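You operate a simulated robot arm through the tools that you are given. There is no shell and no other tool. Be economical: measure what you need, move in short steps, check, and stop when the job is done.

You run a simulated robot arm. Do the job below in one go: nothing can be reset, and whatever is moved stays where it is left.

TASK
Raise the table leaf, slide its bar out and move both green bottles on to it.

It is judged by the outcome, as a careful person would: the job done as asked, and still so three seconds after it is handed in. It fails if anything else is knocked over, pushed out of place, dropped, spilled or broken.

THE ROBOT
A 6-joint arm with a two-finger parallel gripper, fixed in place. Base frame: the origin is at the foot of the arm, x ahead of it, y to its left, z up. Lengths are in mm, angles in rad, forces in N, time in s.
With the tool pointing down near the work surface it reaches from about 280 to 740 mm from the base axis. Its first joint turns from -1.152 to 1.152 rad. Payload 2.45 kg.
The tool frame sits at the grasp point between the pads (the TCP): z along the fingers, y along the line on which they close. The tips reach 24 mm beyond it. The gripper opens to 68 mm. The fingers are 17 mm wide and 10 mm thick; the gripper's body (40 by 70 mm) begins 41 mm behind the TCP.
Orientation is that of the tool frame in the base frame, as a unit quaternion [x, y, z, w]. With the fingers straight down and closing along the base's y, the tool's x points along the base's -x, its y along +y and its z along -z.

THE INTERFACE
- The arm moves only by the tool jog_arm. Its argument "increments" is a list of rows, each an object (a shift or turn left out is 0, a gripper value left out holds the last) with "slide": the shift along the base's x, y, z in mm, a list of three; "rot": the turn, a rotation vector about the base's x, y, z in rad, a list of three; "fingers": the opening, from 0 (shut) to 1 (fully open). In form: [{"slide": [x, y, z], "rot": [wx, wy, wz], "fingers": fingers}, ...]. A call has 1 to 8 rows; each row shifts and turns the commanded pose from where the row before left it. A row lasts 0.2 s, in which the tool goes at most 50 mm and 0.15 rad; a call with a longer step from one row to the next is refused whole, and so is a gripper value outside its range. Where a pose cannot be reached the arm comes as near as it can. A force on the tool above 50 N (or 10 N above the force at the start of the call, whichever is more), or a blocked arm, ends the call early, and 0.2 s more pass. The fingers move at their own pace (about 108 mm/s each) and stop on an object; they squeeze with about 41 N. The grip force told is the motor's: it shows also when the fingers shut on nothing. Time passes only in rows, and 0.2 s behind the last, so rows that do not move let the fingers close. It gives the time, the measured TCP pose, the force on the tool (base axes), the opening and the grip force at its end, in the units of the frame above (readings bear some noise).
- Cameras (640 x 400 px; columns grow to the right, rows downward): "scene" is fixed at [156.7, 423.2, 1445.6]; the picture's right is [-0.83, -0.56, 0.00], its down [-0.46, 0.68, -0.57] and it looks along [0.32, -0.48, -0.82] (base axes); focal length 360 px, centre (320, 200). "wrist" rides on the gripper at [84, 11, -75] in the tool frame; the picture's right is [-0.13, 0.99, 0.00], its down [-0.60, -0.08, -0.79] and it looks along [-0.79, -0.10, 0.61] (tool axes); focal length 251 px, centre (320, 200). There is no depth. A picture from a camera that has moved, and an enlarged one, comes with that camera's place and axes in the base frame and with its lens. The place of the scene camera against the robot may be out by one fixed shift of up to 18 mm in any direction.
- get_image(camera): a new picture of that camera. It takes no simulated time.
- enlarge(camera, box): a new picture of the part [left, top, right, bottom] of that camera's present view, enlarged. It takes no simulated time.
- sign_off(): hands the job in; it is judged then, once.

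Go step by step. Nothing tells you positions but the pictures and the camera data: compare them with the known pose of the tool, close in by small moves and look again before you grip or let go. The budget is 120 turns and 64 pictures, counting those below and the enlarged ones. Unless the task says otherwise, let go and move clear before handing in, and close with one line.

The tools are called after "Request:" as name(argument=value, ...) on one line, values as JSON. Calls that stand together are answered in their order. jog_arm: Moves the arm, as the interface text tells. Its arguments: {"type":"object","properties":{"increments":{"type":"array"}},"required":["increments"]} The other tools are called the same way: get_image (camera) takes a picture; enlarge (camera, box) takes an enlarged picture of a part of a camera's view; sign_off () hands the job in.

At the start:

```text
time: 0.0
tool_pos: [444.8, 79.2, 1002.7]
tcp_rot: [0.0, 1.0, 0.0, 0.0]
contact_force: [-0.2, -0.2, 0.3]
grip_width: 68.1
finger_force: 0.2
```

scene: 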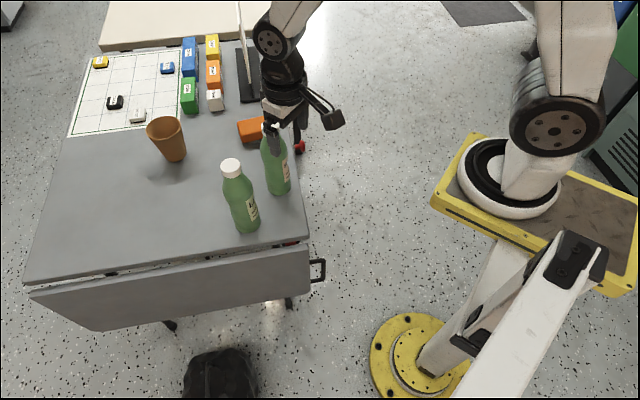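
wrist: 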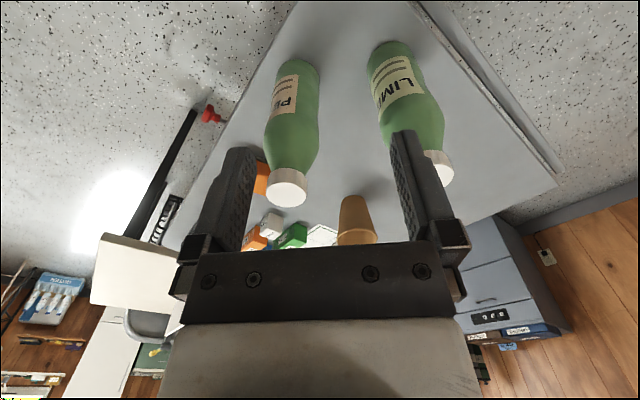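

The table's leaf hangs down on the side nearest the scene camera, with a small black handle at its right end, which may be the bar. I'll look closer at these.

Request:
enlarge(camera="scene", box=[220, 210, 360, 320])

Request:
enlarge(camera="scene", box=[10, 200, 340, 400])

```text
3.64 times, centred on (290, 265) of scene
camera zoom: at [156.7, 423.2, 1445.6], right [-0.83, -0.56, 0.0], down [-0.46, 0.68, -0.57], along [0.32, -0.48, -0.82], focal length 1308 px, centre (429, -36)
```

zoom: 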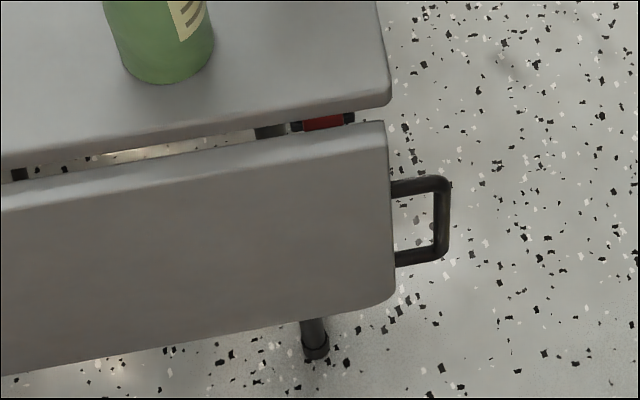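

```text
1.94 times, centred on (175, 300) of scene
camera zoom: at [156.7, 423.2, 1445.6], right [-0.83, -0.56, 0.0], down [-0.46, 0.68, -0.57], along [0.32, -0.48, -0.82], focal length 698 px, centre (601, 6)
```

zoom: 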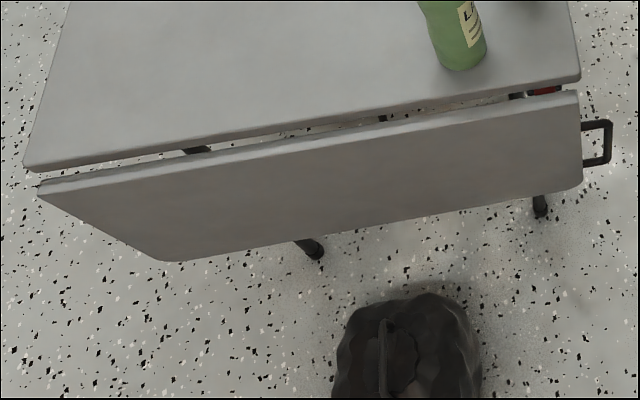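

Request:
enlarge(camera="scene", box=[220, 100, 348, 180])

Request:
enlarge(camera="wrist", box=[130, 50, 354, 190])

```text
5.00 times, centred on (284, 140) of scene
camera zoom: at [156.7, 423.2, 1445.6], right [-0.83, -0.56, 0.0], down [-0.46, 0.68, -0.57], along [0.32, -0.48, -0.82], focal length 1799 px, centre (500, 500)
```

zoom: 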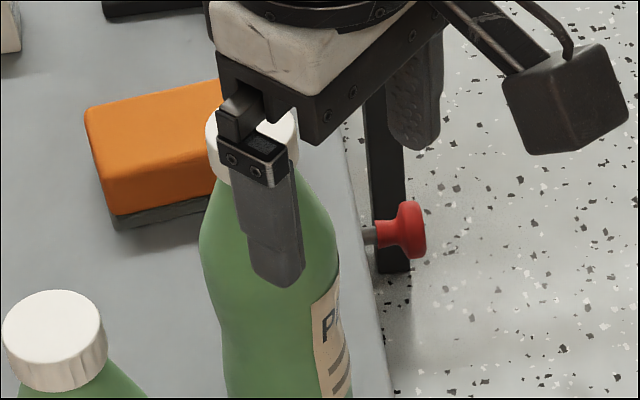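

```text
2.86 times, centred on (242, 120) of wrist
camera zoom: at [362.1, 89.5, 1077.4], right [0.13, 0.99, 0.0], down [0.6, -0.08, 0.79], along [0.79, -0.1, -0.61], focal length 718 px, centre (543, 429)
```

zoom: 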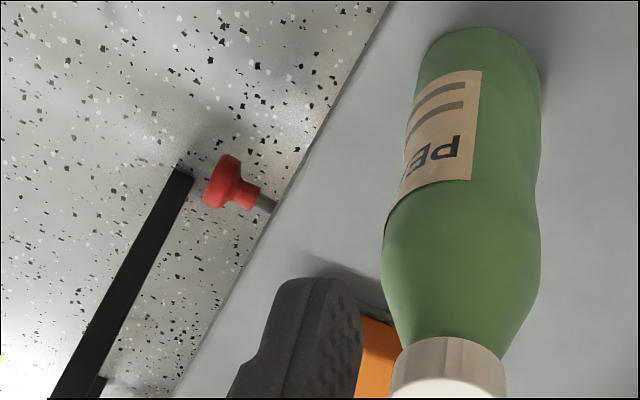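

The leaf hangs vertically along a table edge set about 45° to the base axes, from about (390,125) to (790,525). Its U-handle is at about (365,105), z 525–650. The support bar's red knob is near (585,-130,705). I'll turn the gripper 45°, tilt it a little and move above the handle for a closer look.

Request:
jog_arm(increments=[{"slide": [-20, 3, 0], "rot": [0, 0, 0.131], "fingers": 1}, {"slide": [-20, 3, 0], "rot": [0, 0, 0.131]}, {"slide": [-20, 3, -10], "rot": [0, 0, 0.131]}, {"slide": [-20, 3, -20], "rot": [0, 0, 0.131]}, {"slide": [-15, 3, -20], "rot": [0, 0, 0.131]}, {"slide": [-10, 0, -20], "rot": [0, 0, 0.13]}, {"slide": [-10, -10, -20], "rot": [0.092, -0.092, 0]}, {"slide": [0, 0, -20], "rot": [0.092, -0.092, 0]}])

Request:
get_image(camera="wrist")

Request:
get_image(camera="scene")

```text
time: 1.8
tool_pos: [352.6, 90.2, 894.6]
tcp_rot: [-0.38, 0.92, 0.024, 0.09]
contact_force: [0.0, -0.1, 0.2]
grip_width: 68.2
finger_force: 0.1
out of reach, approached as far as the arm can: row 7, 8
```

```text
57 pictures are left
camera wrist: at [276.6, 30.5, 953.8], right [-0.61, 0.8, 0.0], down [0.36, 0.27, 0.89], along [0.71, 0.54, -0.45], focal length 251 px, centre (320, 200)
```

wrist: 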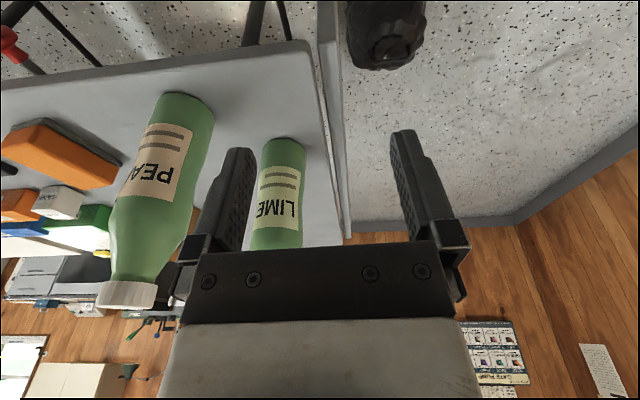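

```text
56 pictures are left
```

scene: 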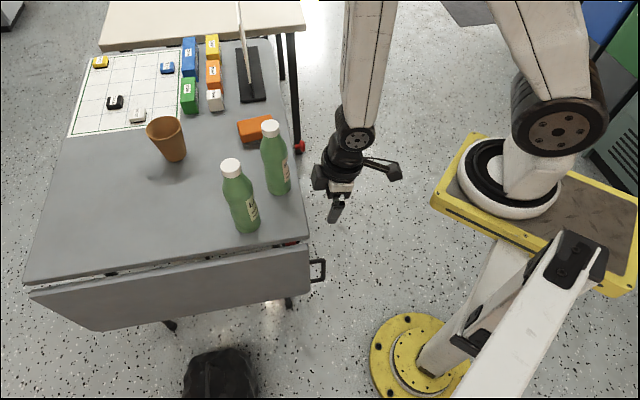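

The arm stopped short of the full tilt and reached about 0.19 rad. I'll lower beside the leaf's end and look at the handle.

Request:
jog_arm(increments=[{"slide": [-4, -4, -30]}, {"slide": [-4, -4, -35]}, {"slide": [0, 0, -35]}, {"slide": [0, 0, -35]}])

Request:
get_image(camera="wrist")

Request:
enlarge(camera="scene", box=[240, 170, 400, 310])

```text
time: 2.8
tool_pos: [346.3, 79.4, 761.8]
tcp_rot: [-0.379, 0.921, 0.023, 0.09]
contact_force: [0.4, -0.2, 0.4]
grip_width: 68.2
finger_force: 0.1
```

```text
55 pictures are left
camera wrist: at [269.8, 19.3, 820.1], right [-0.61, 0.79, 0.0], down [0.36, 0.28, 0.89], along [0.71, 0.54, -0.45], focal length 251 px, centre (320, 200)
```

wrist: 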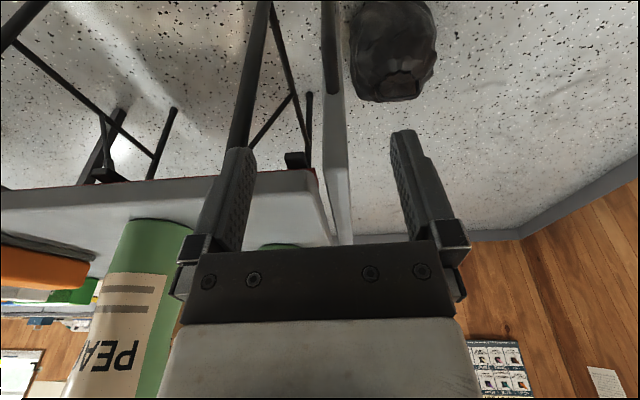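

```text
2.86 times, centred on (320, 240) of scene
camera zoom: at [156.7, 423.2, 1445.6], right [-0.83, -0.56, 0.0], down [-0.46, 0.68, -0.57], along [0.32, -0.48, -0.82], focal length 1028 px, centre (320, 86)
```

zoom: 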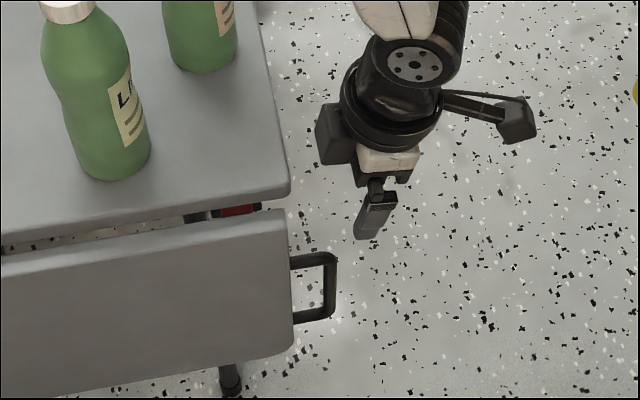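

Request:
enlarge(camera="wrist", box=[240, 0, 432, 250])

```text
1.60 times, centred on (336, 125) of wrist
camera zoom: at [269.8, 19.3, 820.1], right [-0.61, 0.79, 0.0], down [0.36, 0.28, 0.89], along [0.71, 0.54, -0.45], focal length 402 px, centre (294, 320)
```

zoom: 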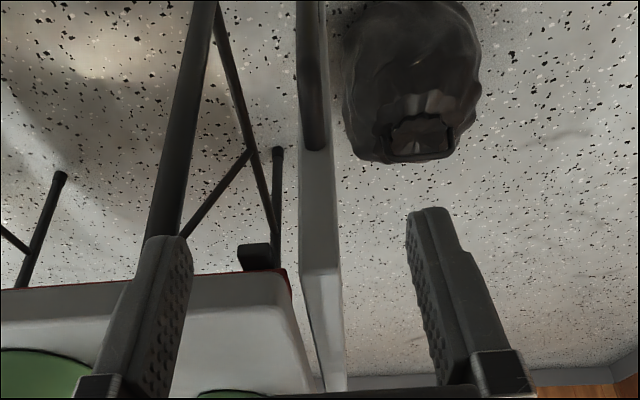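

The handle's upper arm meets the leaf at about (386,122,635) and runs about 39 mm toward the robot. I plan to grip that arm from above and swing the leaf up with the tool almost vertical. First I'll see how much more tilt the arm can reach here.

Request:
jog_arm(increments=[{"slide": [0, 0, -20], "rot": [0.07, -0.07, 0]}, {"slide": [0, 0, -15], "rot": [0.07, -0.07, 0]}])

Request:
get_image(camera="wrist")

```text
time: 3.4
tool_pos: [344.4, 80.6, 727.1]
tcp_rot: [-0.373, 0.908, 0.06, 0.181]
contact_force: [1.1, -0.3, -1.3]
grip_width: 68.1
finger_force: 0.0
```

```text
52 pictures are left
camera wrist: at [261.0, 15.2, 765.9], right [-0.61, 0.79, 0.02], down [0.23, 0.14, 0.96], along [0.76, 0.59, -0.27], focal length 251 px, centre (320, 200)
```

wrist: 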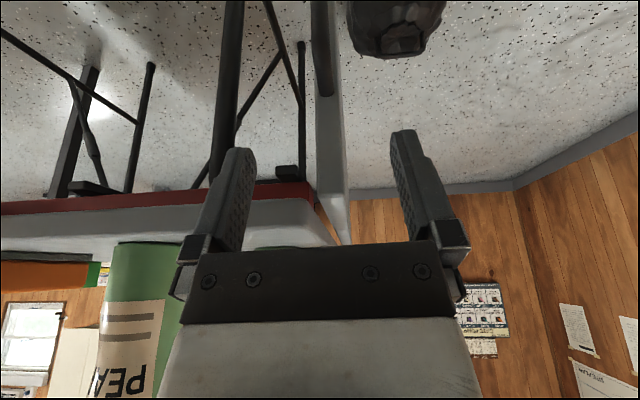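

More tilt is available lower down. I'll set the tilt to about 0.25 rad, part-close the fingers, line up above the handle's upper arm and look again.

Request:
jog_arm(increments=[{"slide": [0, 0, 0], "rot": [-0.094, 0.094, 0], "fingers": 0.7}, {"slide": [14, 13, -10]}, {"slide": [14, 13, -17]}])

Request:
get_image(camera="wrist")

Request:
enlarge(camera="scene", box=[260, 180, 380, 300])

```text
time: 4.2
tool_pos: [372.7, 107.6, 698.6]
tcp_rot: [-0.379, 0.917, 0.037, 0.12]
contact_force: [0.4, 0.5, 0.4]
grip_width: 47.5
finger_force: 0.1
```

```text
51 pictures are left
camera wrist: at [294.5, 45.2, 751.1], right [-0.61, 0.79, 0.01], down [0.32, 0.23, 0.92], along [0.73, 0.56, -0.39], focal length 251 px, centre (320, 200)
```

wrist: 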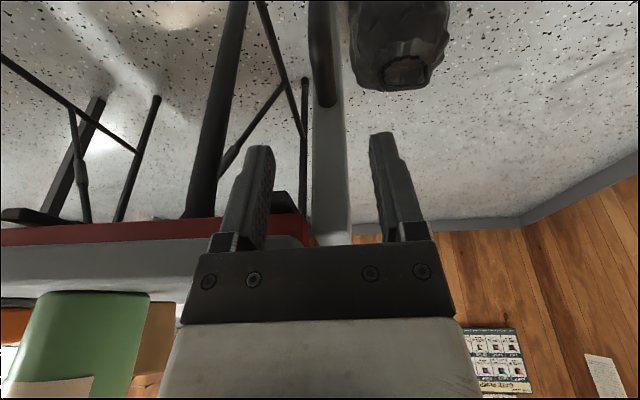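

```text
3.33 times, centred on (320, 240) of scene
camera zoom: at [156.7, 423.2, 1445.6], right [-0.83, -0.56, 0.0], down [-0.46, 0.68, -0.57], along [0.32, -0.48, -0.82], focal length 1199 px, centre (320, 67)
```

zoom: 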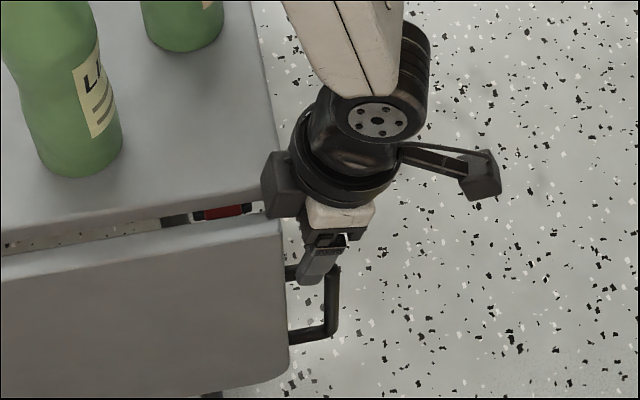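

A black housing on the wrist would come close to the table corner, so I'll lean the hand to about 0.45 rad before going down.

Request:
jog_arm(increments=[{"slide": [-6, -6, 0], "rot": [0.071, -0.071, 0]}, {"slide": [0, 0, 0], "rot": [0.071, -0.071, 0]}, {"slide": [3.7, 3.1, -15]}, {"slide": [0, 0, -15]}])

Request:
get_image(camera="wrist")

Request:
enlarge(camera="scene", box=[260, 180, 380, 300])

```text
time: 5.1
tool_pos: [369.0, 104.3, 686.1]
tcp_rot: [-0.369, 0.901, 0.076, 0.217]
contact_force: [-8.6, -5.4, 21.4]
grip_width: 47.6
finger_force: 0.0
stopped in row 4: the force on the tool passed its limit (the readings are from after the stop); the commanded pose is now the measured one
```

```text
49 pictures are left
camera wrist: at [284.5, 35.7, 715.1], right [-0.61, 0.79, 0.03], down [0.17, 0.09, 0.98], along [0.77, 0.6, -0.19], focal length 251 px, centre (320, 200)
```

wrist: 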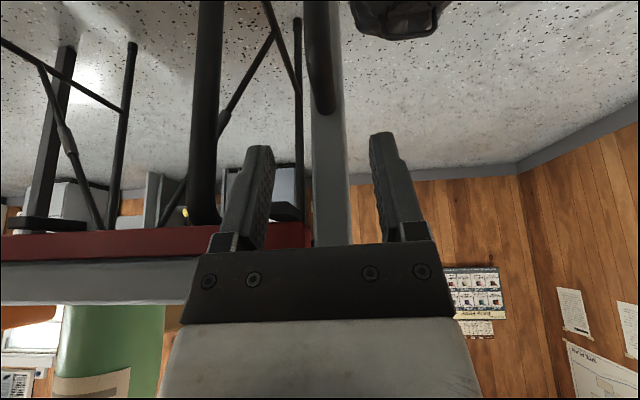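

```text
3.33 times, centred on (320, 240) of scene
camera zoom: at [156.3, 423.0, 1445.7], right [-0.83, -0.56, 0.0], down [-0.46, 0.68, -0.57], along [0.32, -0.48, -0.82], focal length 1199 px, centre (320, 67)
```

zoom: 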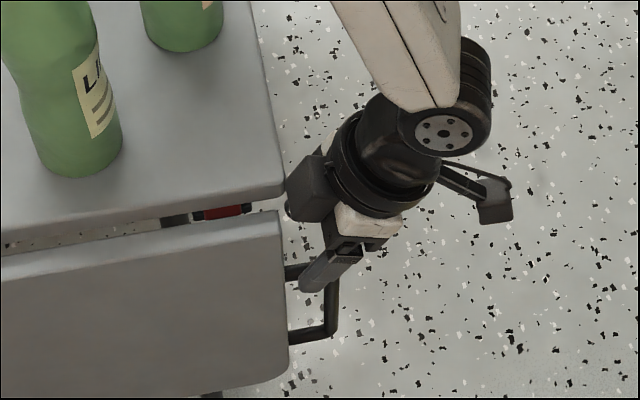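

The housing's underside touched the table corner. I'll back off right away and lean the hand further, to about 0.7 rad.

Request:
jog_arm(increments=[{"slide": [-10, -10, 12]}, {"slide": [-5, -5, 0], "rot": [0.084, -0.084, 0]}, {"slide": [0, 0, 0], "rot": [0.084, -0.084, 0]}, {"slide": [0, 0, -15]}, {"slide": [0, 0, -15]}])

Request:
get_image(camera="wrist")

Request:
enlarge(camera="scene", box=[260, 180, 380, 300])

```text
time: 6.3
tool_pos: [356.0, 88.9, 665.6]
tcp_rot: [-0.355, 0.87, 0.119, 0.322]
contact_force: [-0.6, 1.5, 0.0]
grip_width: 47.6
finger_force: 0.0
```

```text
47 pictures are left
camera wrist: at [267.7, 17.4, 669.9], right [-0.62, 0.78, 0.06], down [0.0, -0.07, 1.0], along [0.79, 0.62, 0.04], focal length 251 px, centre (320, 200)
```

wrist: 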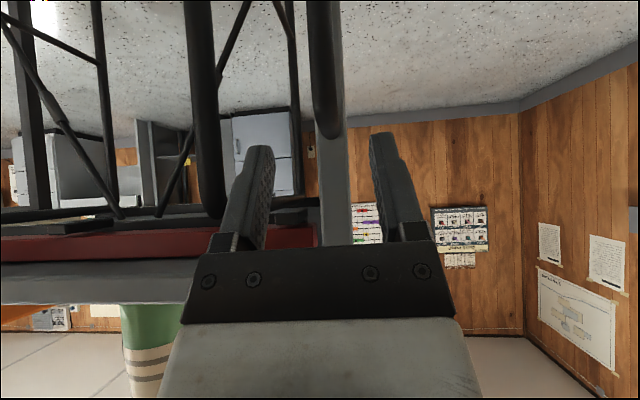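

```text
3.33 times, centred on (320, 240) of scene
camera zoom: at [156.7, 423.2, 1445.6], right [-0.83, -0.56, 0.0], down [-0.46, 0.68, -0.57], along [0.32, -0.48, -0.82], focal length 1199 px, centre (320, 67)
```

zoom: 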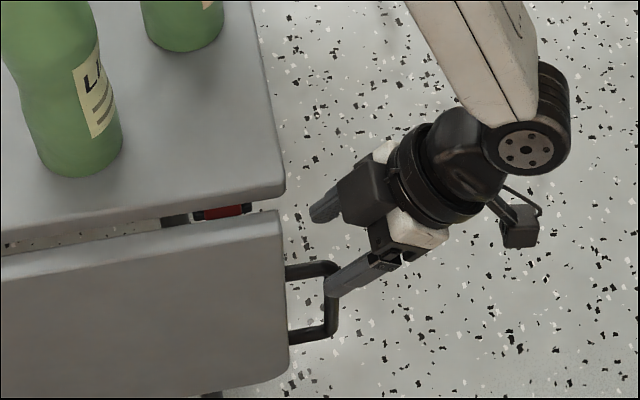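

The full lean is reached and everything is clear. The approach line is along the tool axis, straight on to the handle's upper arm.

Request:
jog_arm(increments=[{"slide": [4.6, 4.1, -7.6]}, {"slide": [4.6, 4.1, -7.6]}, {"slide": [4.6, 4.2, -7.7]}])

Request:
get_image(camera="wrist")

Request:
enlarge(camera="scene", box=[280, 220, 360, 290])

```text
time: 7.1
tool_pos: [368.7, 100.9, 643.6]
tcp_rot: [-0.355, 0.87, 0.118, 0.321]
contact_force: [0.0, -0.4, -0.9]
grip_width: 47.7
finger_force: 0.1
```

```text
45 pictures are left
camera wrist: at [281.1, 29.4, 647.6], right [-0.62, 0.78, 0.06], down [0.01, -0.07, 1.0], along [0.79, 0.62, 0.04], focal length 251 px, centre (320, 200)
```

wrist: 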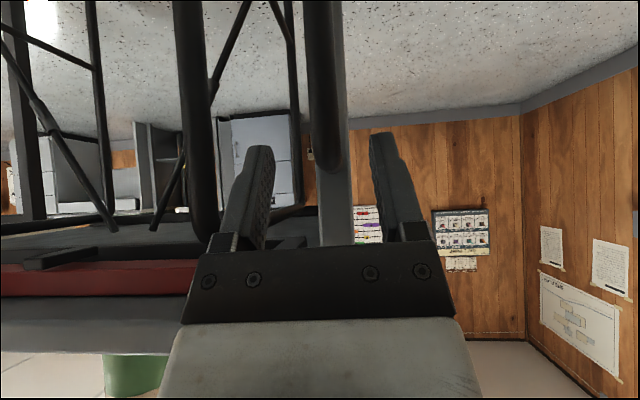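

```text
5.71 times, centred on (320, 255) of scene
camera zoom: at [156.7, 423.2, 1445.6], right [-0.83, -0.56, 0.0], down [-0.46, 0.68, -0.57], along [0.32, -0.48, -0.82], focal length 2056 px, centre (320, -114)
```

zoom: 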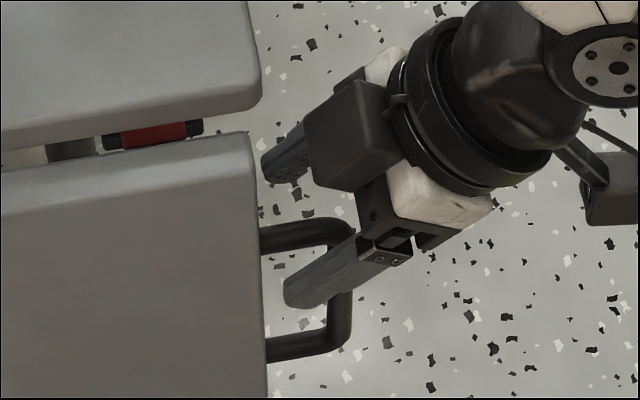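

The handle's arm now sits between the fingers. I'll go about 3 mm deeper and close.

Request:
jog_arm(increments=[{"slide": [1.2, 1.2, -2.5]}, {"slide": [0, 0, 0], "fingers": 0.1}, {"slide": [0, 0, 0], "fingers": 0.0}, {"slide": [0, 0, 0]}])

Request:
enlarge(camera="scene", box=[280, 220, 360, 290])

```text
time: 8.1
tool_pos: [367.0, 104.8, 640.4]
tcp_rot: [-0.36, 0.868, 0.123, 0.319]
contact_force: [-17.3, 46.6, -8.1]
grip_width: 11.9
finger_force: 32.8
```

```text
5.71 times, centred on (320, 255) of scene
camera zoom: at [156.5, 424.0, 1445.3], right [-0.83, -0.56, 0.0], down [-0.46, 0.68, -0.57], along [0.32, -0.48, -0.82], focal length 2056 px, centre (320, -114)
```

zoom: 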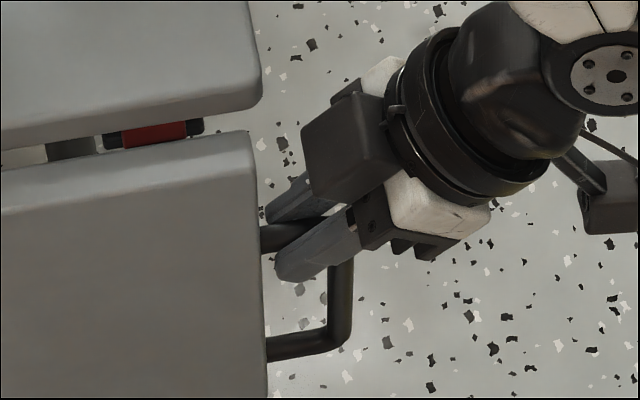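

The handle is gripped, 12 mm thick, and the side force shows it sits a few millimetres further out. I'll relax toward it and start the swing in small arc steps.

Request:
jog_arm(increments=[{"slide": [-3.5, 3.6, 0]}, {"slide": [-7.9, 8.0, 2]}, {"slide": [-6.6, 6.7, 2.3]}])

```text
time: 8.9
tool_pos: [353.5, 119.6, 646.0]
tcp_rot: [-0.353, 0.871, 0.117, 0.321]
contact_force: [1.5, -26.8, 5.0]
grip_width: 12.1
finger_force: 32.3
```

The leaf is following with modest force, so I'll carry on along the arc.

Request:
jog_arm(increments=[{"slide": [-6.4, 6.5, 3.4]}, {"slide": [-6.1, 6.2, 4.2]}, {"slide": [-5.7, 5.8, 5.0]}])

Request:
get_image(camera="scene")

```text
time: 9.7
tool_pos: [338.1, 135.9, 657.1]
tcp_rot: [-0.351, 0.871, 0.115, 0.323]
contact_force: [-0.9, -5.9, 7.8]
grip_width: 12.1
finger_force: 32.4
stopped in row 3: the force on the tool passed its limit (the readings are from after the stop); the commanded pose is now the measured one
```

```text
42 pictures are left
```

scene: 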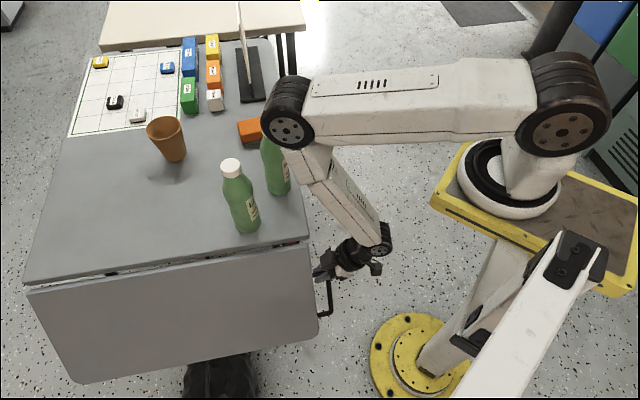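

The leaf is about a third of the way up and seems to hold by hinge friction. I'll carry on with slower steps to keep the force down.

Request:
jog_arm(increments=[{"slide": [-2.3, 2.4, 2.2]}, {"slide": [-2.3, 2.4, 2.2]}, {"slide": [-2.2, 2.3, 2.4]}, {"slide": [-2.2, 2.2, 2.5]}, {"slide": [-2.1, 2.2, 2.6]}, {"slide": [-2.1, 2.1, 2.7]}])

```text
time: 11.0
tool_pos: [328.4, 145.9, 669.6]
tcp_rot: [-0.345, 0.874, 0.108, 0.325]
contact_force: [2.7, -7.0, 3.2]
grip_width: 12.2
finger_force: 32.4
stopped in row 6: the force on the tool passed its limit (the readings are from after the stop); the commanded pose is now the measured one
```

Request:
jog_arm(increments=[{"slide": [-2.0, 2.0, 2.8]}, {"slide": [-2.0, 2.0, 2.9]}, {"slide": [0, 0, 0]}])

Request:
enlarge(camera="scene", box=[250, 220, 400, 340])

```text
time: 11.8
tool_pos: [325.6, 149.7, 675.2]
tcp_rot: [-0.343, 0.874, 0.106, 0.327]
contact_force: [27.4, -27.8, -0.7]
grip_width: 11.9
finger_force: 32.1
```

```text
3.33 times, centred on (325, 280) of scene
camera zoom: at [157.3, 422.7, 1445.7], right [-0.83, -0.56, 0.0], down [-0.46, 0.68, -0.57], along [0.32, -0.47, -0.82], focal length 1199 px, centre (303, -67)
```

zoom: 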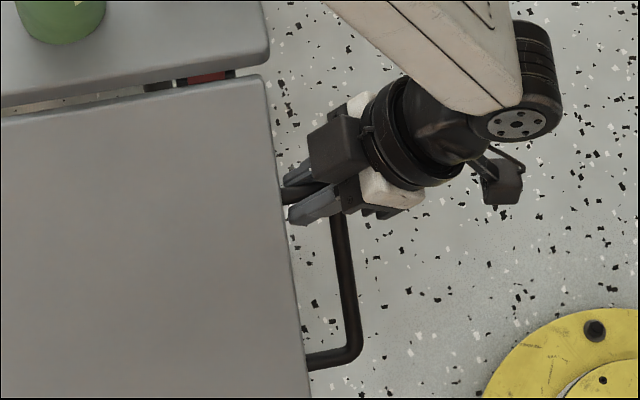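

The handle is being pulled outward a little too far, so I'll bias the path upward.

Request:
jog_arm(increments=[{"slide": [0.3, -0.3, 4.0]}, {"slide": [-1.7, 1.7, 3.2]}, {"slide": [-1.6, 1.6, 3.3]}, {"slide": [0, 0, 0]}])

```text
time: 12.8
tool_pos: [321.8, 152.6, 685.6]
tcp_rot: [-0.344, 0.874, 0.108, 0.326]
contact_force: [20.5, -14.5, -12.0]
grip_width: 11.9
finger_force: 32.0
```

Request:
jog_arm(increments=[{"slide": [-1.1, 1.1, 3.8]}, {"slide": [-1.5, 1.5, 3.4]}, {"slide": [-1.4, 1.4, 3.5]}, {"slide": [-1.3, 1.3, 3.6]}, {"slide": [-1.1, 1.2, 3.6]}, {"slide": [0, 0, 0]}])

```text
time: 14.2
tool_pos: [317.1, 157.6, 703.6]
tcp_rot: [-0.341, 0.876, 0.104, 0.326]
contact_force: [32.7, -36.0, -8.9]
grip_width: 12.1
finger_force: 32.1
```

Request:
get_image(camera="scene")

Request:
get_image(camera="wrist")

```text
40 pictures are left
```

scene: 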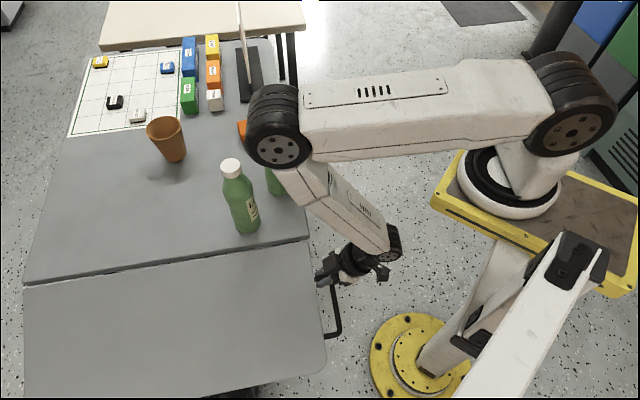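

```text
39 pictures are left
camera wrist: at [226.9, 89.9, 706.9], right [-0.59, 0.81, 0.04], down [-0.01, -0.06, 1.0], along [0.81, 0.59, 0.04], focal length 251 px, centre (320, 200)
```

wrist: 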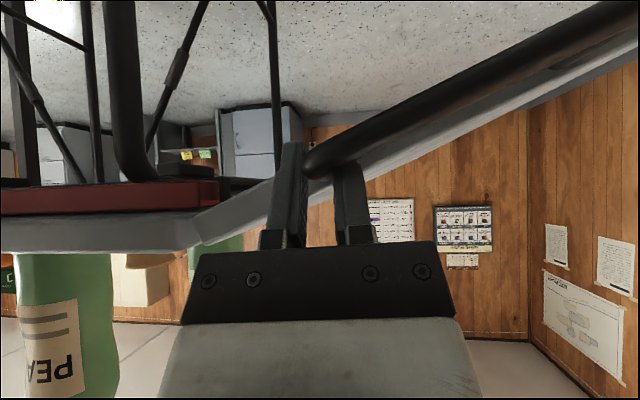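

From the wrist view the leaf has about 25° to go. Refitting the hinge to roughly 25 mm below the table top, the rest of the arc is almost straight up, by about 34 mm.

Request:
jog_arm(increments=[{"slide": [1.2, -1.2, 3]}, {"slide": [0, 0, 4]}, {"slide": [0, 0, 4]}, {"slide": [0, 0, 4]}, {"slide": [0, 0, 0]}])

```text
time: 15.4
tool_pos: [315.2, 159.7, 716.3]
tcp_rot: [-0.346, 0.873, 0.11, 0.325]
contact_force: [11.0, 1.2, -21.2]
grip_width: 11.9
finger_force: 32.1
```

Request:
jog_arm(increments=[{"slide": [0, 0, 4]}, {"slide": [0.3, -0.3, 4]}, {"slide": [0.4, -0.4, 4]}, {"slide": [0.4, -0.4, 3]}, {"slide": [0, 0, 0]}])

Request:
get_image(camera="wrist")

```text
time: 16.6
tool_pos: [315.5, 159.3, 732.8]
tcp_rot: [-0.35, 0.873, 0.112, 0.322]
contact_force: [-26.0, 29.9, -16.3]
grip_width: 11.7
finger_force: 32.8
```

```text
38 pictures are left
camera wrist: at [226.8, 89.6, 737.0], right [-0.61, 0.79, 0.05], down [0.0, -0.07, 1.0], along [0.8, 0.6, 0.04], focal length 251 px, centre (320, 200)
```

wrist: 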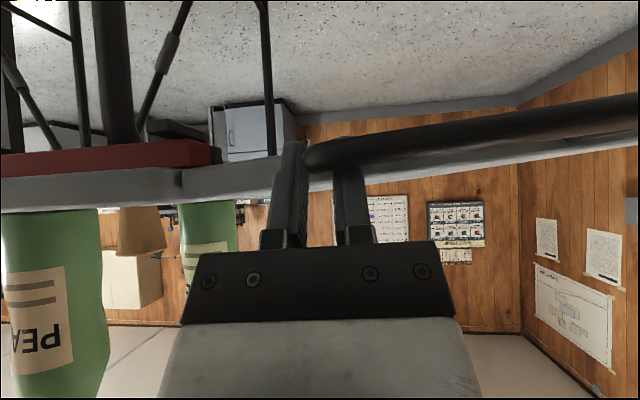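

Almost level. I'll ease outward a bit and lift the last few millimetres.

Request:
jog_arm(increments=[{"slide": [-1.8, 1.8, 2]}, {"slide": [0, 0, 2]}, {"slide": [0, 0, 2]}, {"slide": [0, 0, 2]}, {"slide": [0, 0, 0]}])

Request:
get_image(camera="wrist")

```text
time: 17.8
tool_pos: [315.3, 157.8, 741.8]
tcp_rot: [-0.346, 0.874, 0.108, 0.323]
contact_force: [-10.4, 4.8, -30.5]
grip_width: 11.6
finger_force: 32.0
```

```text
37 pictures are left
camera wrist: at [226.4, 90.3, 745.3], right [-0.6, 0.8, 0.05], down [0.0, -0.06, 1.0], along [0.8, 0.6, 0.04], focal length 251 px, centre (320, 200)
```

wrist: 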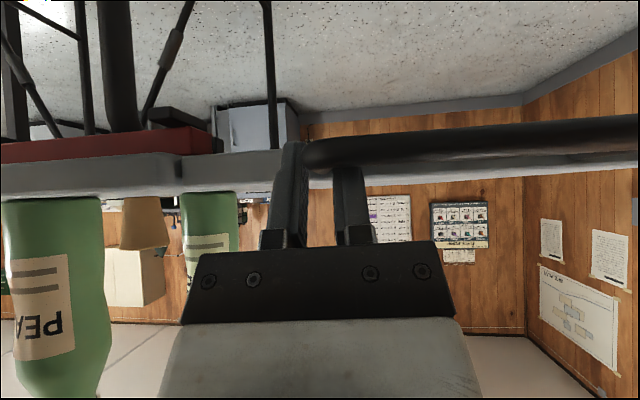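

Request:
jog_arm(increments=[{"slide": [0, 0, 2]}, {"slide": [0, 0, 2]}, {"slide": [0, 0, 0]}])

Request:
get_image(camera="wrist")

```text
time: 18.6
tool_pos: [315.2, 158.4, 744.0]
tcp_rot: [-0.345, 0.875, 0.107, 0.324]
contact_force: [-0.4, -4.2, -32.6]
grip_width: 11.9
finger_force: 32.5
```

```text
36 pictures are left
camera wrist: at [226.2, 90.5, 748.9], right [-0.6, 0.8, 0.05], down [0.0, -0.06, 1.0], along [0.8, 0.6, 0.04], focal length 251 px, centre (320, 200)
```

wrist: 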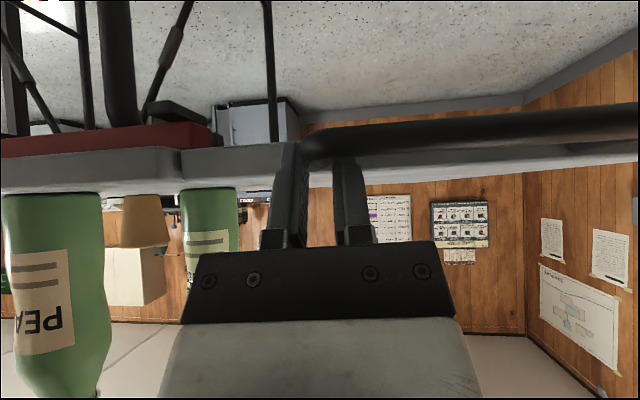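

Request:
jog_arm(increments=[{"slide": [0, 0, 1.5]}, {"slide": [0, 0, 1.5]}, {"slide": [0, 0, 0]}])

Request:
enlarge(camera="scene", box=[0, 200, 340, 400])

```text
time: 19.4
tool_pos: [314.9, 159.4, 747.8]
tcp_rot: [-0.347, 0.874, 0.109, 0.322]
contact_force: [-0.5, -8.1, -30.1]
grip_width: 11.7
finger_force: 32.5
```

```text
1.88 times, centred on (170, 300) of scene
camera zoom: at [157.0, 423.2, 1445.5], right [-0.83, -0.56, 0.0], down [-0.46, 0.68, -0.57], along [0.32, -0.48, -0.82], focal length 677 px, centre (602, 12)
```

zoom: 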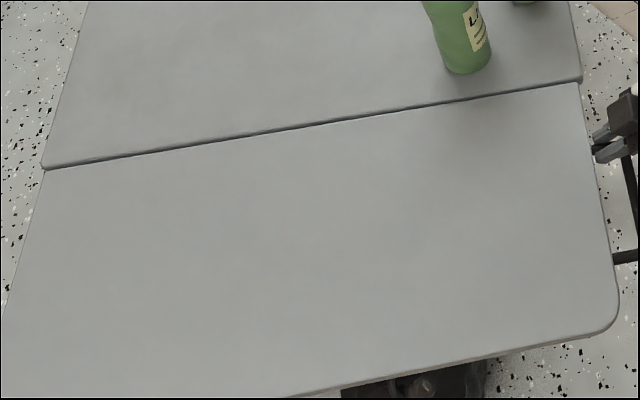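

Request:
enlarge(camera="wrist", box=[0, 90, 640, 230])

```text
1.00 times, centred on (320, 160) of wrist
camera zoom: at [226.3, 90.5, 752.3], right [-0.6, 0.8, 0.05], down [0.0, -0.06, 1.0], along [0.8, 0.6, 0.04], focal length 251 px, centre (320, 240)
```

zoom: 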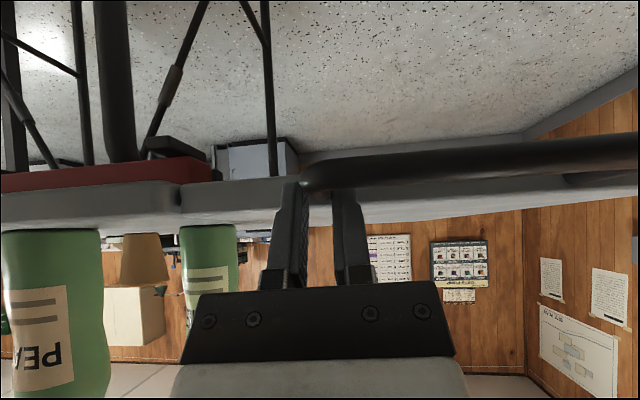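

The leaf reads level within about a degree. I'll lift 2 mm more for clearance to slide the bar, then open slightly and see whether the leaf stays up.

Request:
jog_arm(increments=[{"slide": [0, 0, 1.5]}, {"slide": [0, 0, 1]}, {"slide": [0, 0, 0]}, {"slide": [0, 0, 0], "fingers": 0.25}, {"slide": [0, 0, 0], "fingers": 0.4}])

Request:
get_image(camera="wrist")

```text
time: 20.6
tool_pos: [315.0, 159.9, 750.8]
tcp_rot: [-0.346, 0.874, 0.108, 0.324]
contact_force: [-7.3, -19.8, 0.9]
grip_width: 19.8
finger_force: 0.1
```

```text
33 pictures are left
camera wrist: at [226.2, 90.4, 755.1], right [-0.6, 0.8, 0.05], down [0.0, -0.06, 1.0], along [0.8, 0.6, 0.04], focal length 251 px, centre (320, 200)
```

wrist: 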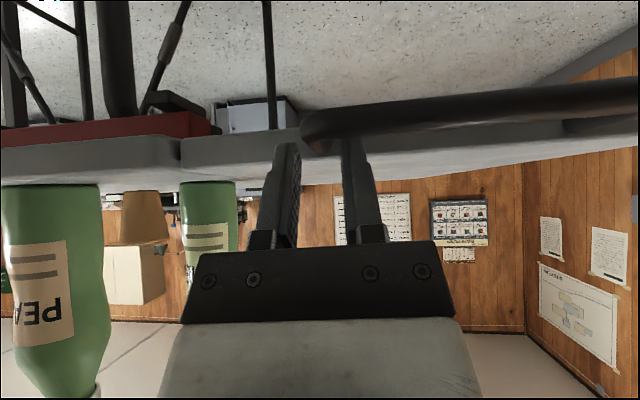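

The leaf may be sagging slowly after release. I'll wait one step and look again.

Request:
jog_arm(increments=[{"slide": [0, 0, 0]}, {"slide": [0, 0, 0]}])

Request:
get_image(camera="wrist")

```text
time: 21.2
tool_pos: [315.4, 159.6, 749.6]
tcp_rot: [-0.346, 0.874, 0.108, 0.324]
contact_force: [-6.9, -19.2, -2.8]
grip_width: 20.2
finger_force: 0.1
```

```text
32 pictures are left
camera wrist: at [226.1, 90.5, 754.9], right [-0.6, 0.8, 0.05], down [0.0, -0.06, 1.0], along [0.8, 0.6, 0.04], focal length 251 px, centre (320, 200)
```

wrist: 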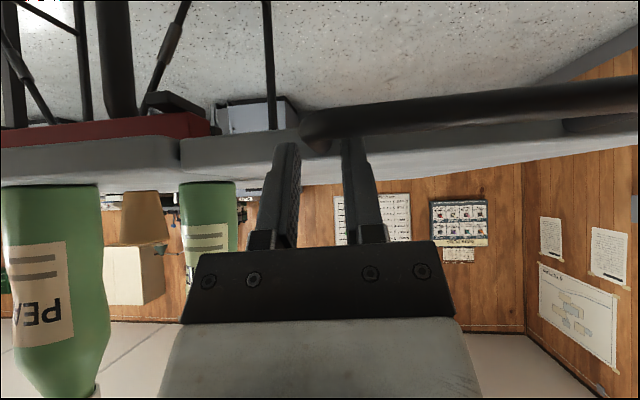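

The leaf is stable and near level. I'll ease off the leaf's end, open a bit more and back out along the tool axis.

Request:
jog_arm(increments=[{"slide": [-1.5, -1.5, 0.5], "fingers": 0.45}, {"slide": [-1.5, -1.5, 2.5]}, {"slide": [-3, -3, 5]}])

Request:
get_image(camera="wrist")

```text
time: 22.0
tool_pos: [311.0, 154.7, 757.2]
tcp_rot: [-0.346, 0.872, 0.11, 0.327]
contact_force: [0.6, 0.4, -0.4]
grip_width: 30.7
finger_force: 0.1
```

```text
31 pictures are left
camera wrist: at [220.7, 85.6, 761.7], right [-0.6, 0.8, 0.05], down [-0.01, -0.07, 1.0], along [0.8, 0.6, 0.05], focal length 251 px, centre (320, 200)
```

wrist: 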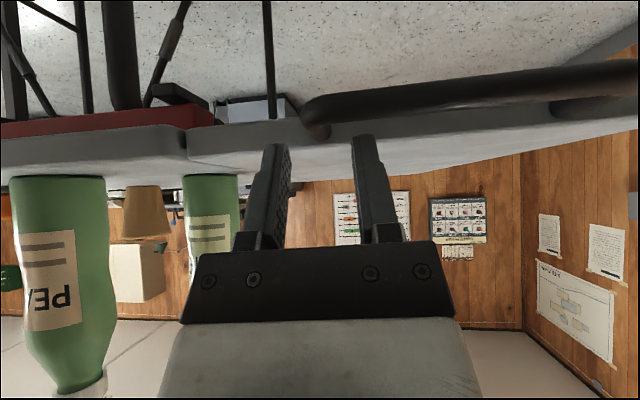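

Request:
enlarge(camera="wrist", box=[100, 60, 324, 200])

```text
2.86 times, centred on (212, 130) of wrist
camera zoom: at [220.7, 85.6, 761.7], right [-0.6, 0.8, 0.05], down [-0.01, -0.07, 1.0], along [0.8, 0.6, 0.05], focal length 718 px, centre (629, 400)
```

zoom: 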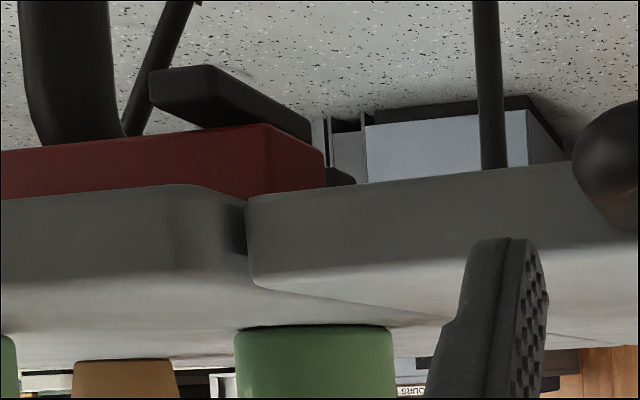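

The red bar under the table end is the slide-out bar: its black tip already pokes under the leaf, and the red knob sits on its side. The leaf holds by itself. I'll retreat upward and travel along the table end to the knob.

Request:
jog_arm(increments=[{"slide": [-15, -15, 25], "fingers": 0.6}, {"slide": [-10, -10, 30], "rot": [-0.07, 0.07, 0]}, {"slide": [0, 0, 35], "rot": [-0.07, 0.07, 0]}, {"slide": [33, -33, 0], "rot": [-0.05, 0.05, 0]}, {"slide": [34, -35, 0]}, {"slide": [34, -35, 0]}, {"slide": [34, -35, 0]}, {"slide": [34, -35, 0]}])

Request:
get_image(camera="scene")

```text
time: 23.8
tool_pos: [472.0, -28.2, 817.0]
tcp_rot: [-0.363, 0.907, 0.058, 0.206]
contact_force: [-0.5, 0.0, 0.2]
grip_width: 40.7
finger_force: 0.1
out of reach, approached as far as the arm can: row 2, 3
```

```text
29 pictures are left
```

scene: 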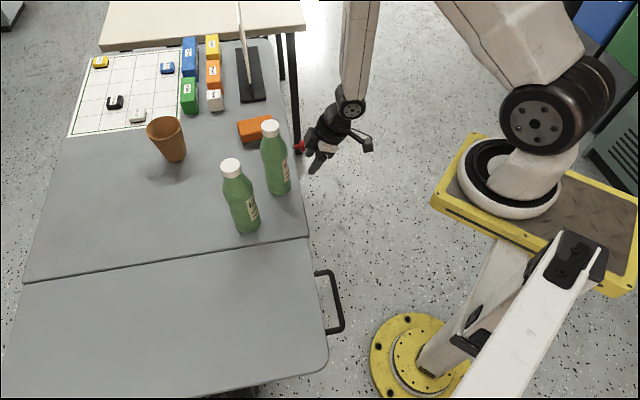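

The leaf stays level. Next I'll move toward the knob and look.

Request:
jog_arm(increments=[{"slide": [31, -32, -10]}, {"slide": [31, -32, -20]}, {"slide": [20, -20, -10]}])

Request:
get_image(camera="wrist")

Request:
enlarge(camera="scene", box=[240, 80, 368, 180])

```text
time: 24.6
tool_pos: [554.4, -113.9, 774.3]
tcp_rot: [-0.363, 0.907, 0.058, 0.206]
contact_force: [0.2, -0.4, 0.3]
grip_width: 40.7
finger_force: 0.0
```

```text
28 pictures are left
camera wrist: at [468.5, -179.0, 808.1], right [-0.59, 0.81, 0.01], down [0.18, 0.12, 0.98], along [0.79, 0.58, -0.22], focal length 251 px, centre (320, 200)
```

wrist: 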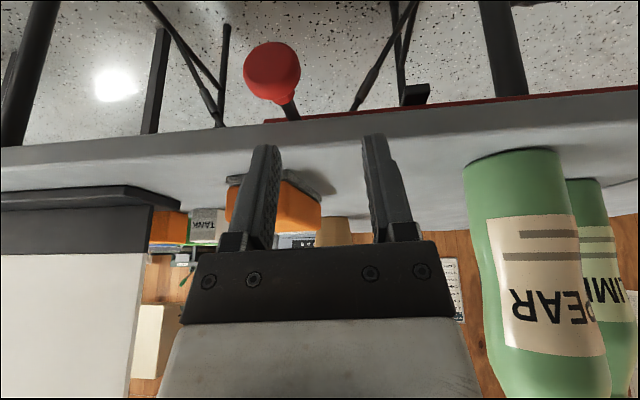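

```text
4.00 times, centred on (304, 130) of scene
camera zoom: at [156.7, 423.2, 1445.6], right [-0.83, -0.56, 0.0], down [-0.46, 0.68, -0.57], along [0.32, -0.48, -0.82], focal length 1439 px, centre (384, 480)
```

zoom: 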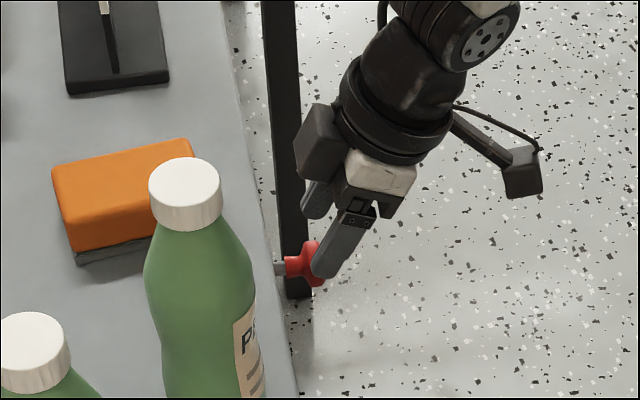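

The knob is at about (580,-132,710), 30 mm across. I'll line up and come down over it along the tool axis with the fingers straddling it.

Request:
jog_arm(increments=[{"slide": [14.3, -25.4, -15], "fingers": 0.85}, {"slide": [0, 0, -5.7]}, {"slide": [6.6, 5.1, -18]}])

Request:
get_image(camera="wrist")

```text
time: 25.4
tool_pos: [574.9, -133.1, 737.9]
tcp_rot: [-0.363, 0.906, 0.058, 0.207]
contact_force: [-0.2, 0.7, 0.0]
grip_width: 57.8
finger_force: 0.1
```

```text
26 pictures are left
camera wrist: at [489.8, -198.9, 771.6], right [-0.59, 0.81, 0.01], down [0.18, 0.12, 0.98], along [0.78, 0.58, -0.22], focal length 251 px, centre (320, 200)
```

wrist: 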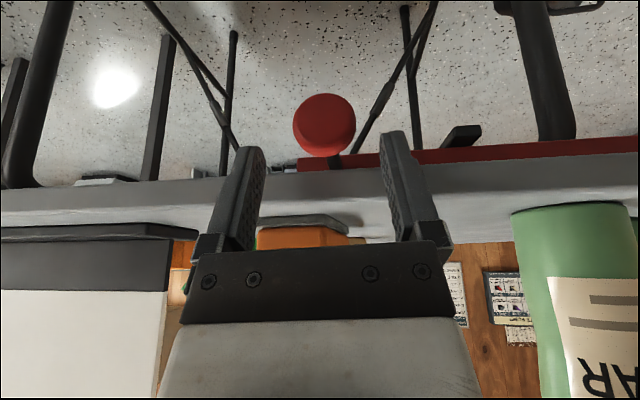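

Aligned. Next I'll go down the last 20 mm and close on the knob.

Request:
jog_arm(increments=[{"slide": [3.5, 2, -10.5]}, {"slide": [3.5, 2.3, -10.5]}, {"slide": [0, 0, 0], "fingers": 0.3}, {"slide": [0, 0, 0], "fingers": 0.2}, {"slide": [0, 0, 0]}])

Request:
get_image(camera="wrist")

```text
time: 26.6
tool_pos: [579.7, -127.4, 715.9]
tcp_rot: [-0.364, 0.906, 0.062, 0.207]
contact_force: [-13.6, 18.9, 3.4]
grip_width: 31.2
finger_force: 44.3
```

```text
25 pictures are left
camera wrist: at [494.1, -193.0, 749.5], right [-0.6, 0.8, 0.01], down [0.19, 0.12, 0.98], along [0.78, 0.58, -0.22], focal length 251 px, centre (320, 200)
```

wrist: 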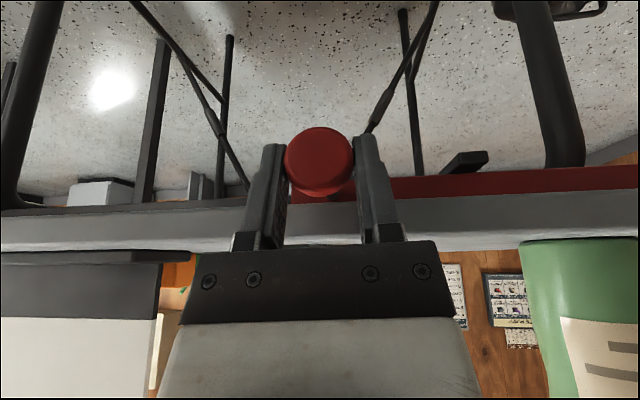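

The knob is held. Now I'll slide it along the table end toward the leaf.

Request:
jog_arm(increments=[{"slide": [-3.5, 3.6, 0]}, {"slide": [-5.6, 5.7, 0]}, {"slide": [-5.6, 5.7, 0]}, {"slide": [-5.6, 5.7, 0]}, {"slide": [-5.6, 5.7, 0]}])

```text
time: 27.8
tool_pos: [555.8, -103.1, 716.2]
tcp_rot: [-0.362, 0.907, 0.057, 0.208]
contact_force: [-6.0, -7.5, 2.9]
grip_width: 31.2
finger_force: 44.9
```

Request:
jog_arm(increments=[{"slide": [-8.7, 7.9, 0]}, {"slide": [-8.4, 8.5, 0]}, {"slide": [-8.4, 8.5, 0]}, {"slide": [-8.4, 8.5, 0]}, {"slide": [-8.4, 8.5, 0]}, {"slide": [-8.4, 8.5, 0]}])

Request:
get_image(camera="scene")

```text
time: 29.2
tool_pos: [503.5, -52.0, 717.2]
tcp_rot: [-0.364, 0.907, 0.059, 0.205]
contact_force: [10.8, 11.1, -28.6]
grip_width: 31.4
finger_force: 44.5
```

```text
24 pictures are left
```

scene: 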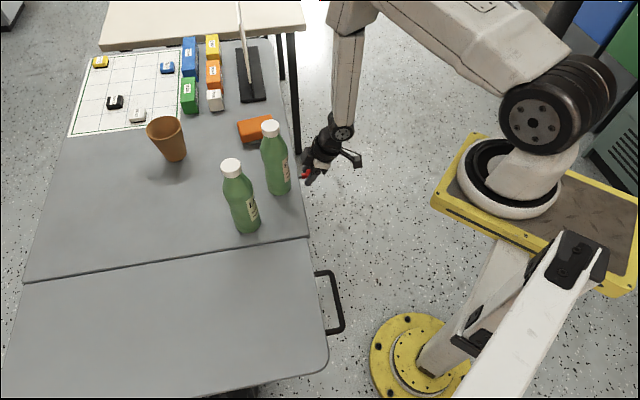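

The bar is out by about 107 mm. I'll ease down a millimetre and keep going.

Request:
jog_arm(increments=[{"slide": [-6.4, 7.5, -1.5]}, {"slide": [-7, 7.1, 0]}, {"slide": [-7, 7.1, 0]}, {"slide": [-7, 7.1, 0]}])

```text
time: 30.2
tool_pos: [477.1, -25.8, 716.6]
tcp_rot: [-0.363, 0.906, 0.058, 0.209]
contact_force: [-11.3, -11.2, 40.5]
grip_width: 31.5
finger_force: 44.7
```

Request:
jog_arm(increments=[{"slide": [-7.4, 6.7, 0.8]}, {"slide": [-7, 7.1, 0]}, {"slide": [-7, 7.1, 0]}, {"slide": [-7, 7.1, 0]}])

```text
time: 31.2
tool_pos: [449.4, 3.6, 715.3]
tcp_rot: [-0.363, 0.907, 0.058, 0.205]
contact_force: [-12.1, -12.8, 39.4]
grip_width: 31.7
finger_force: 44.4
```

Request:
jog_arm(increments=[{"slide": [-5.6, 5.0, 1.5]}, {"slide": [-5.6, 5.7, 0]}, {"slide": [-5.6, 5.7, 0]}])

Request:
get_image(camera="wrist")

```text
time: 32.0
tool_pos: [438.7, 14.3, 716.3]
tcp_rot: [-0.357, 0.909, 0.055, 0.207]
contact_force: [3.2, -6.4, -8.7]
grip_width: 31.6
finger_force: 44.5
stopped in row 3: the force on the tool passed its limit (the readings are from after the stop); the commanded pose is now the measured one
```

```text
23 pictures are left
camera wrist: at [351.6, -49.0, 750.2], right [-0.58, 0.81, 0.01], down [0.18, 0.12, 0.97], along [0.79, 0.57, -0.22], focal length 251 px, centre (320, 200)
```

wrist: 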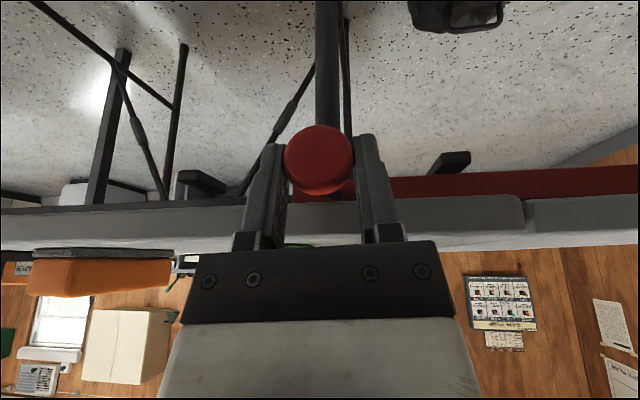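

The bar now runs well under the leaf, and the slide stopped at about 200 mm. One small push will confirm whether that is the end stop.

Request:
jog_arm(increments=[{"slide": [-2.1, 2.1, 0]}, {"slide": [-2.1, 2.1, 0]}, {"slide": [-2.1, 2.1, 0]}])

```text
time: 32.6
tool_pos: [438.8, 15.4, 716.3]
tcp_rot: [-0.35, 0.912, 0.05, 0.209]
contact_force: [3.8, -7.4, -7.4]
grip_width: 31.1
finger_force: 44.8
stopped in row 2: the force on the tool passed its limit (the readings are from after the stop); the commanded pose is now the measured one
```

It is at the end stop. I'll release the knob and back out.

Request:
jog_arm(increments=[{"slide": [0, 0, 0], "fingers": 0.7}, {"slide": [0, 0, 0], "fingers": 0.85}, {"slide": [-7, -6, 18]}, {"slide": [-10, -8, 28]}, {"slide": [-5, -5, 45]}, {"slide": [0, 0, 48]}, {"slide": [0, 0, 48]}, {"slide": [0, 0, 48]}])

Request:
get_image(camera="scene")

Request:
get_image(camera="wrist")

```text
time: 34.4
tool_pos: [420.3, -2.6, 952.3]
tcp_rot: [-0.351, 0.912, 0.05, 0.208]
contact_force: [0.5, -1.0, -0.2]
grip_width: 58.1
finger_force: 0.1
```

```text
22 pictures are left
```

scene: 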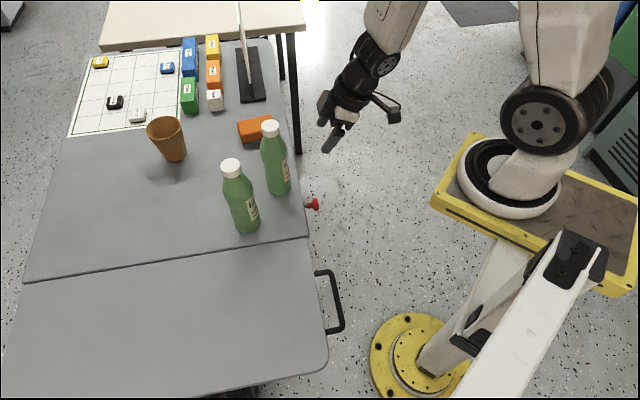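

```text
21 pictures are left
camera wrist: at [332.6, -65.6, 985.5], right [-0.57, 0.82, 0.0], down [0.18, 0.13, 0.98], along [0.8, 0.56, -0.22], focal length 251 px, centre (320, 200)
```

wrist: 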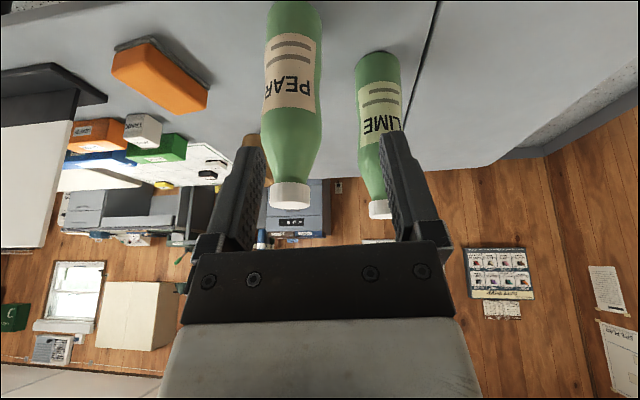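

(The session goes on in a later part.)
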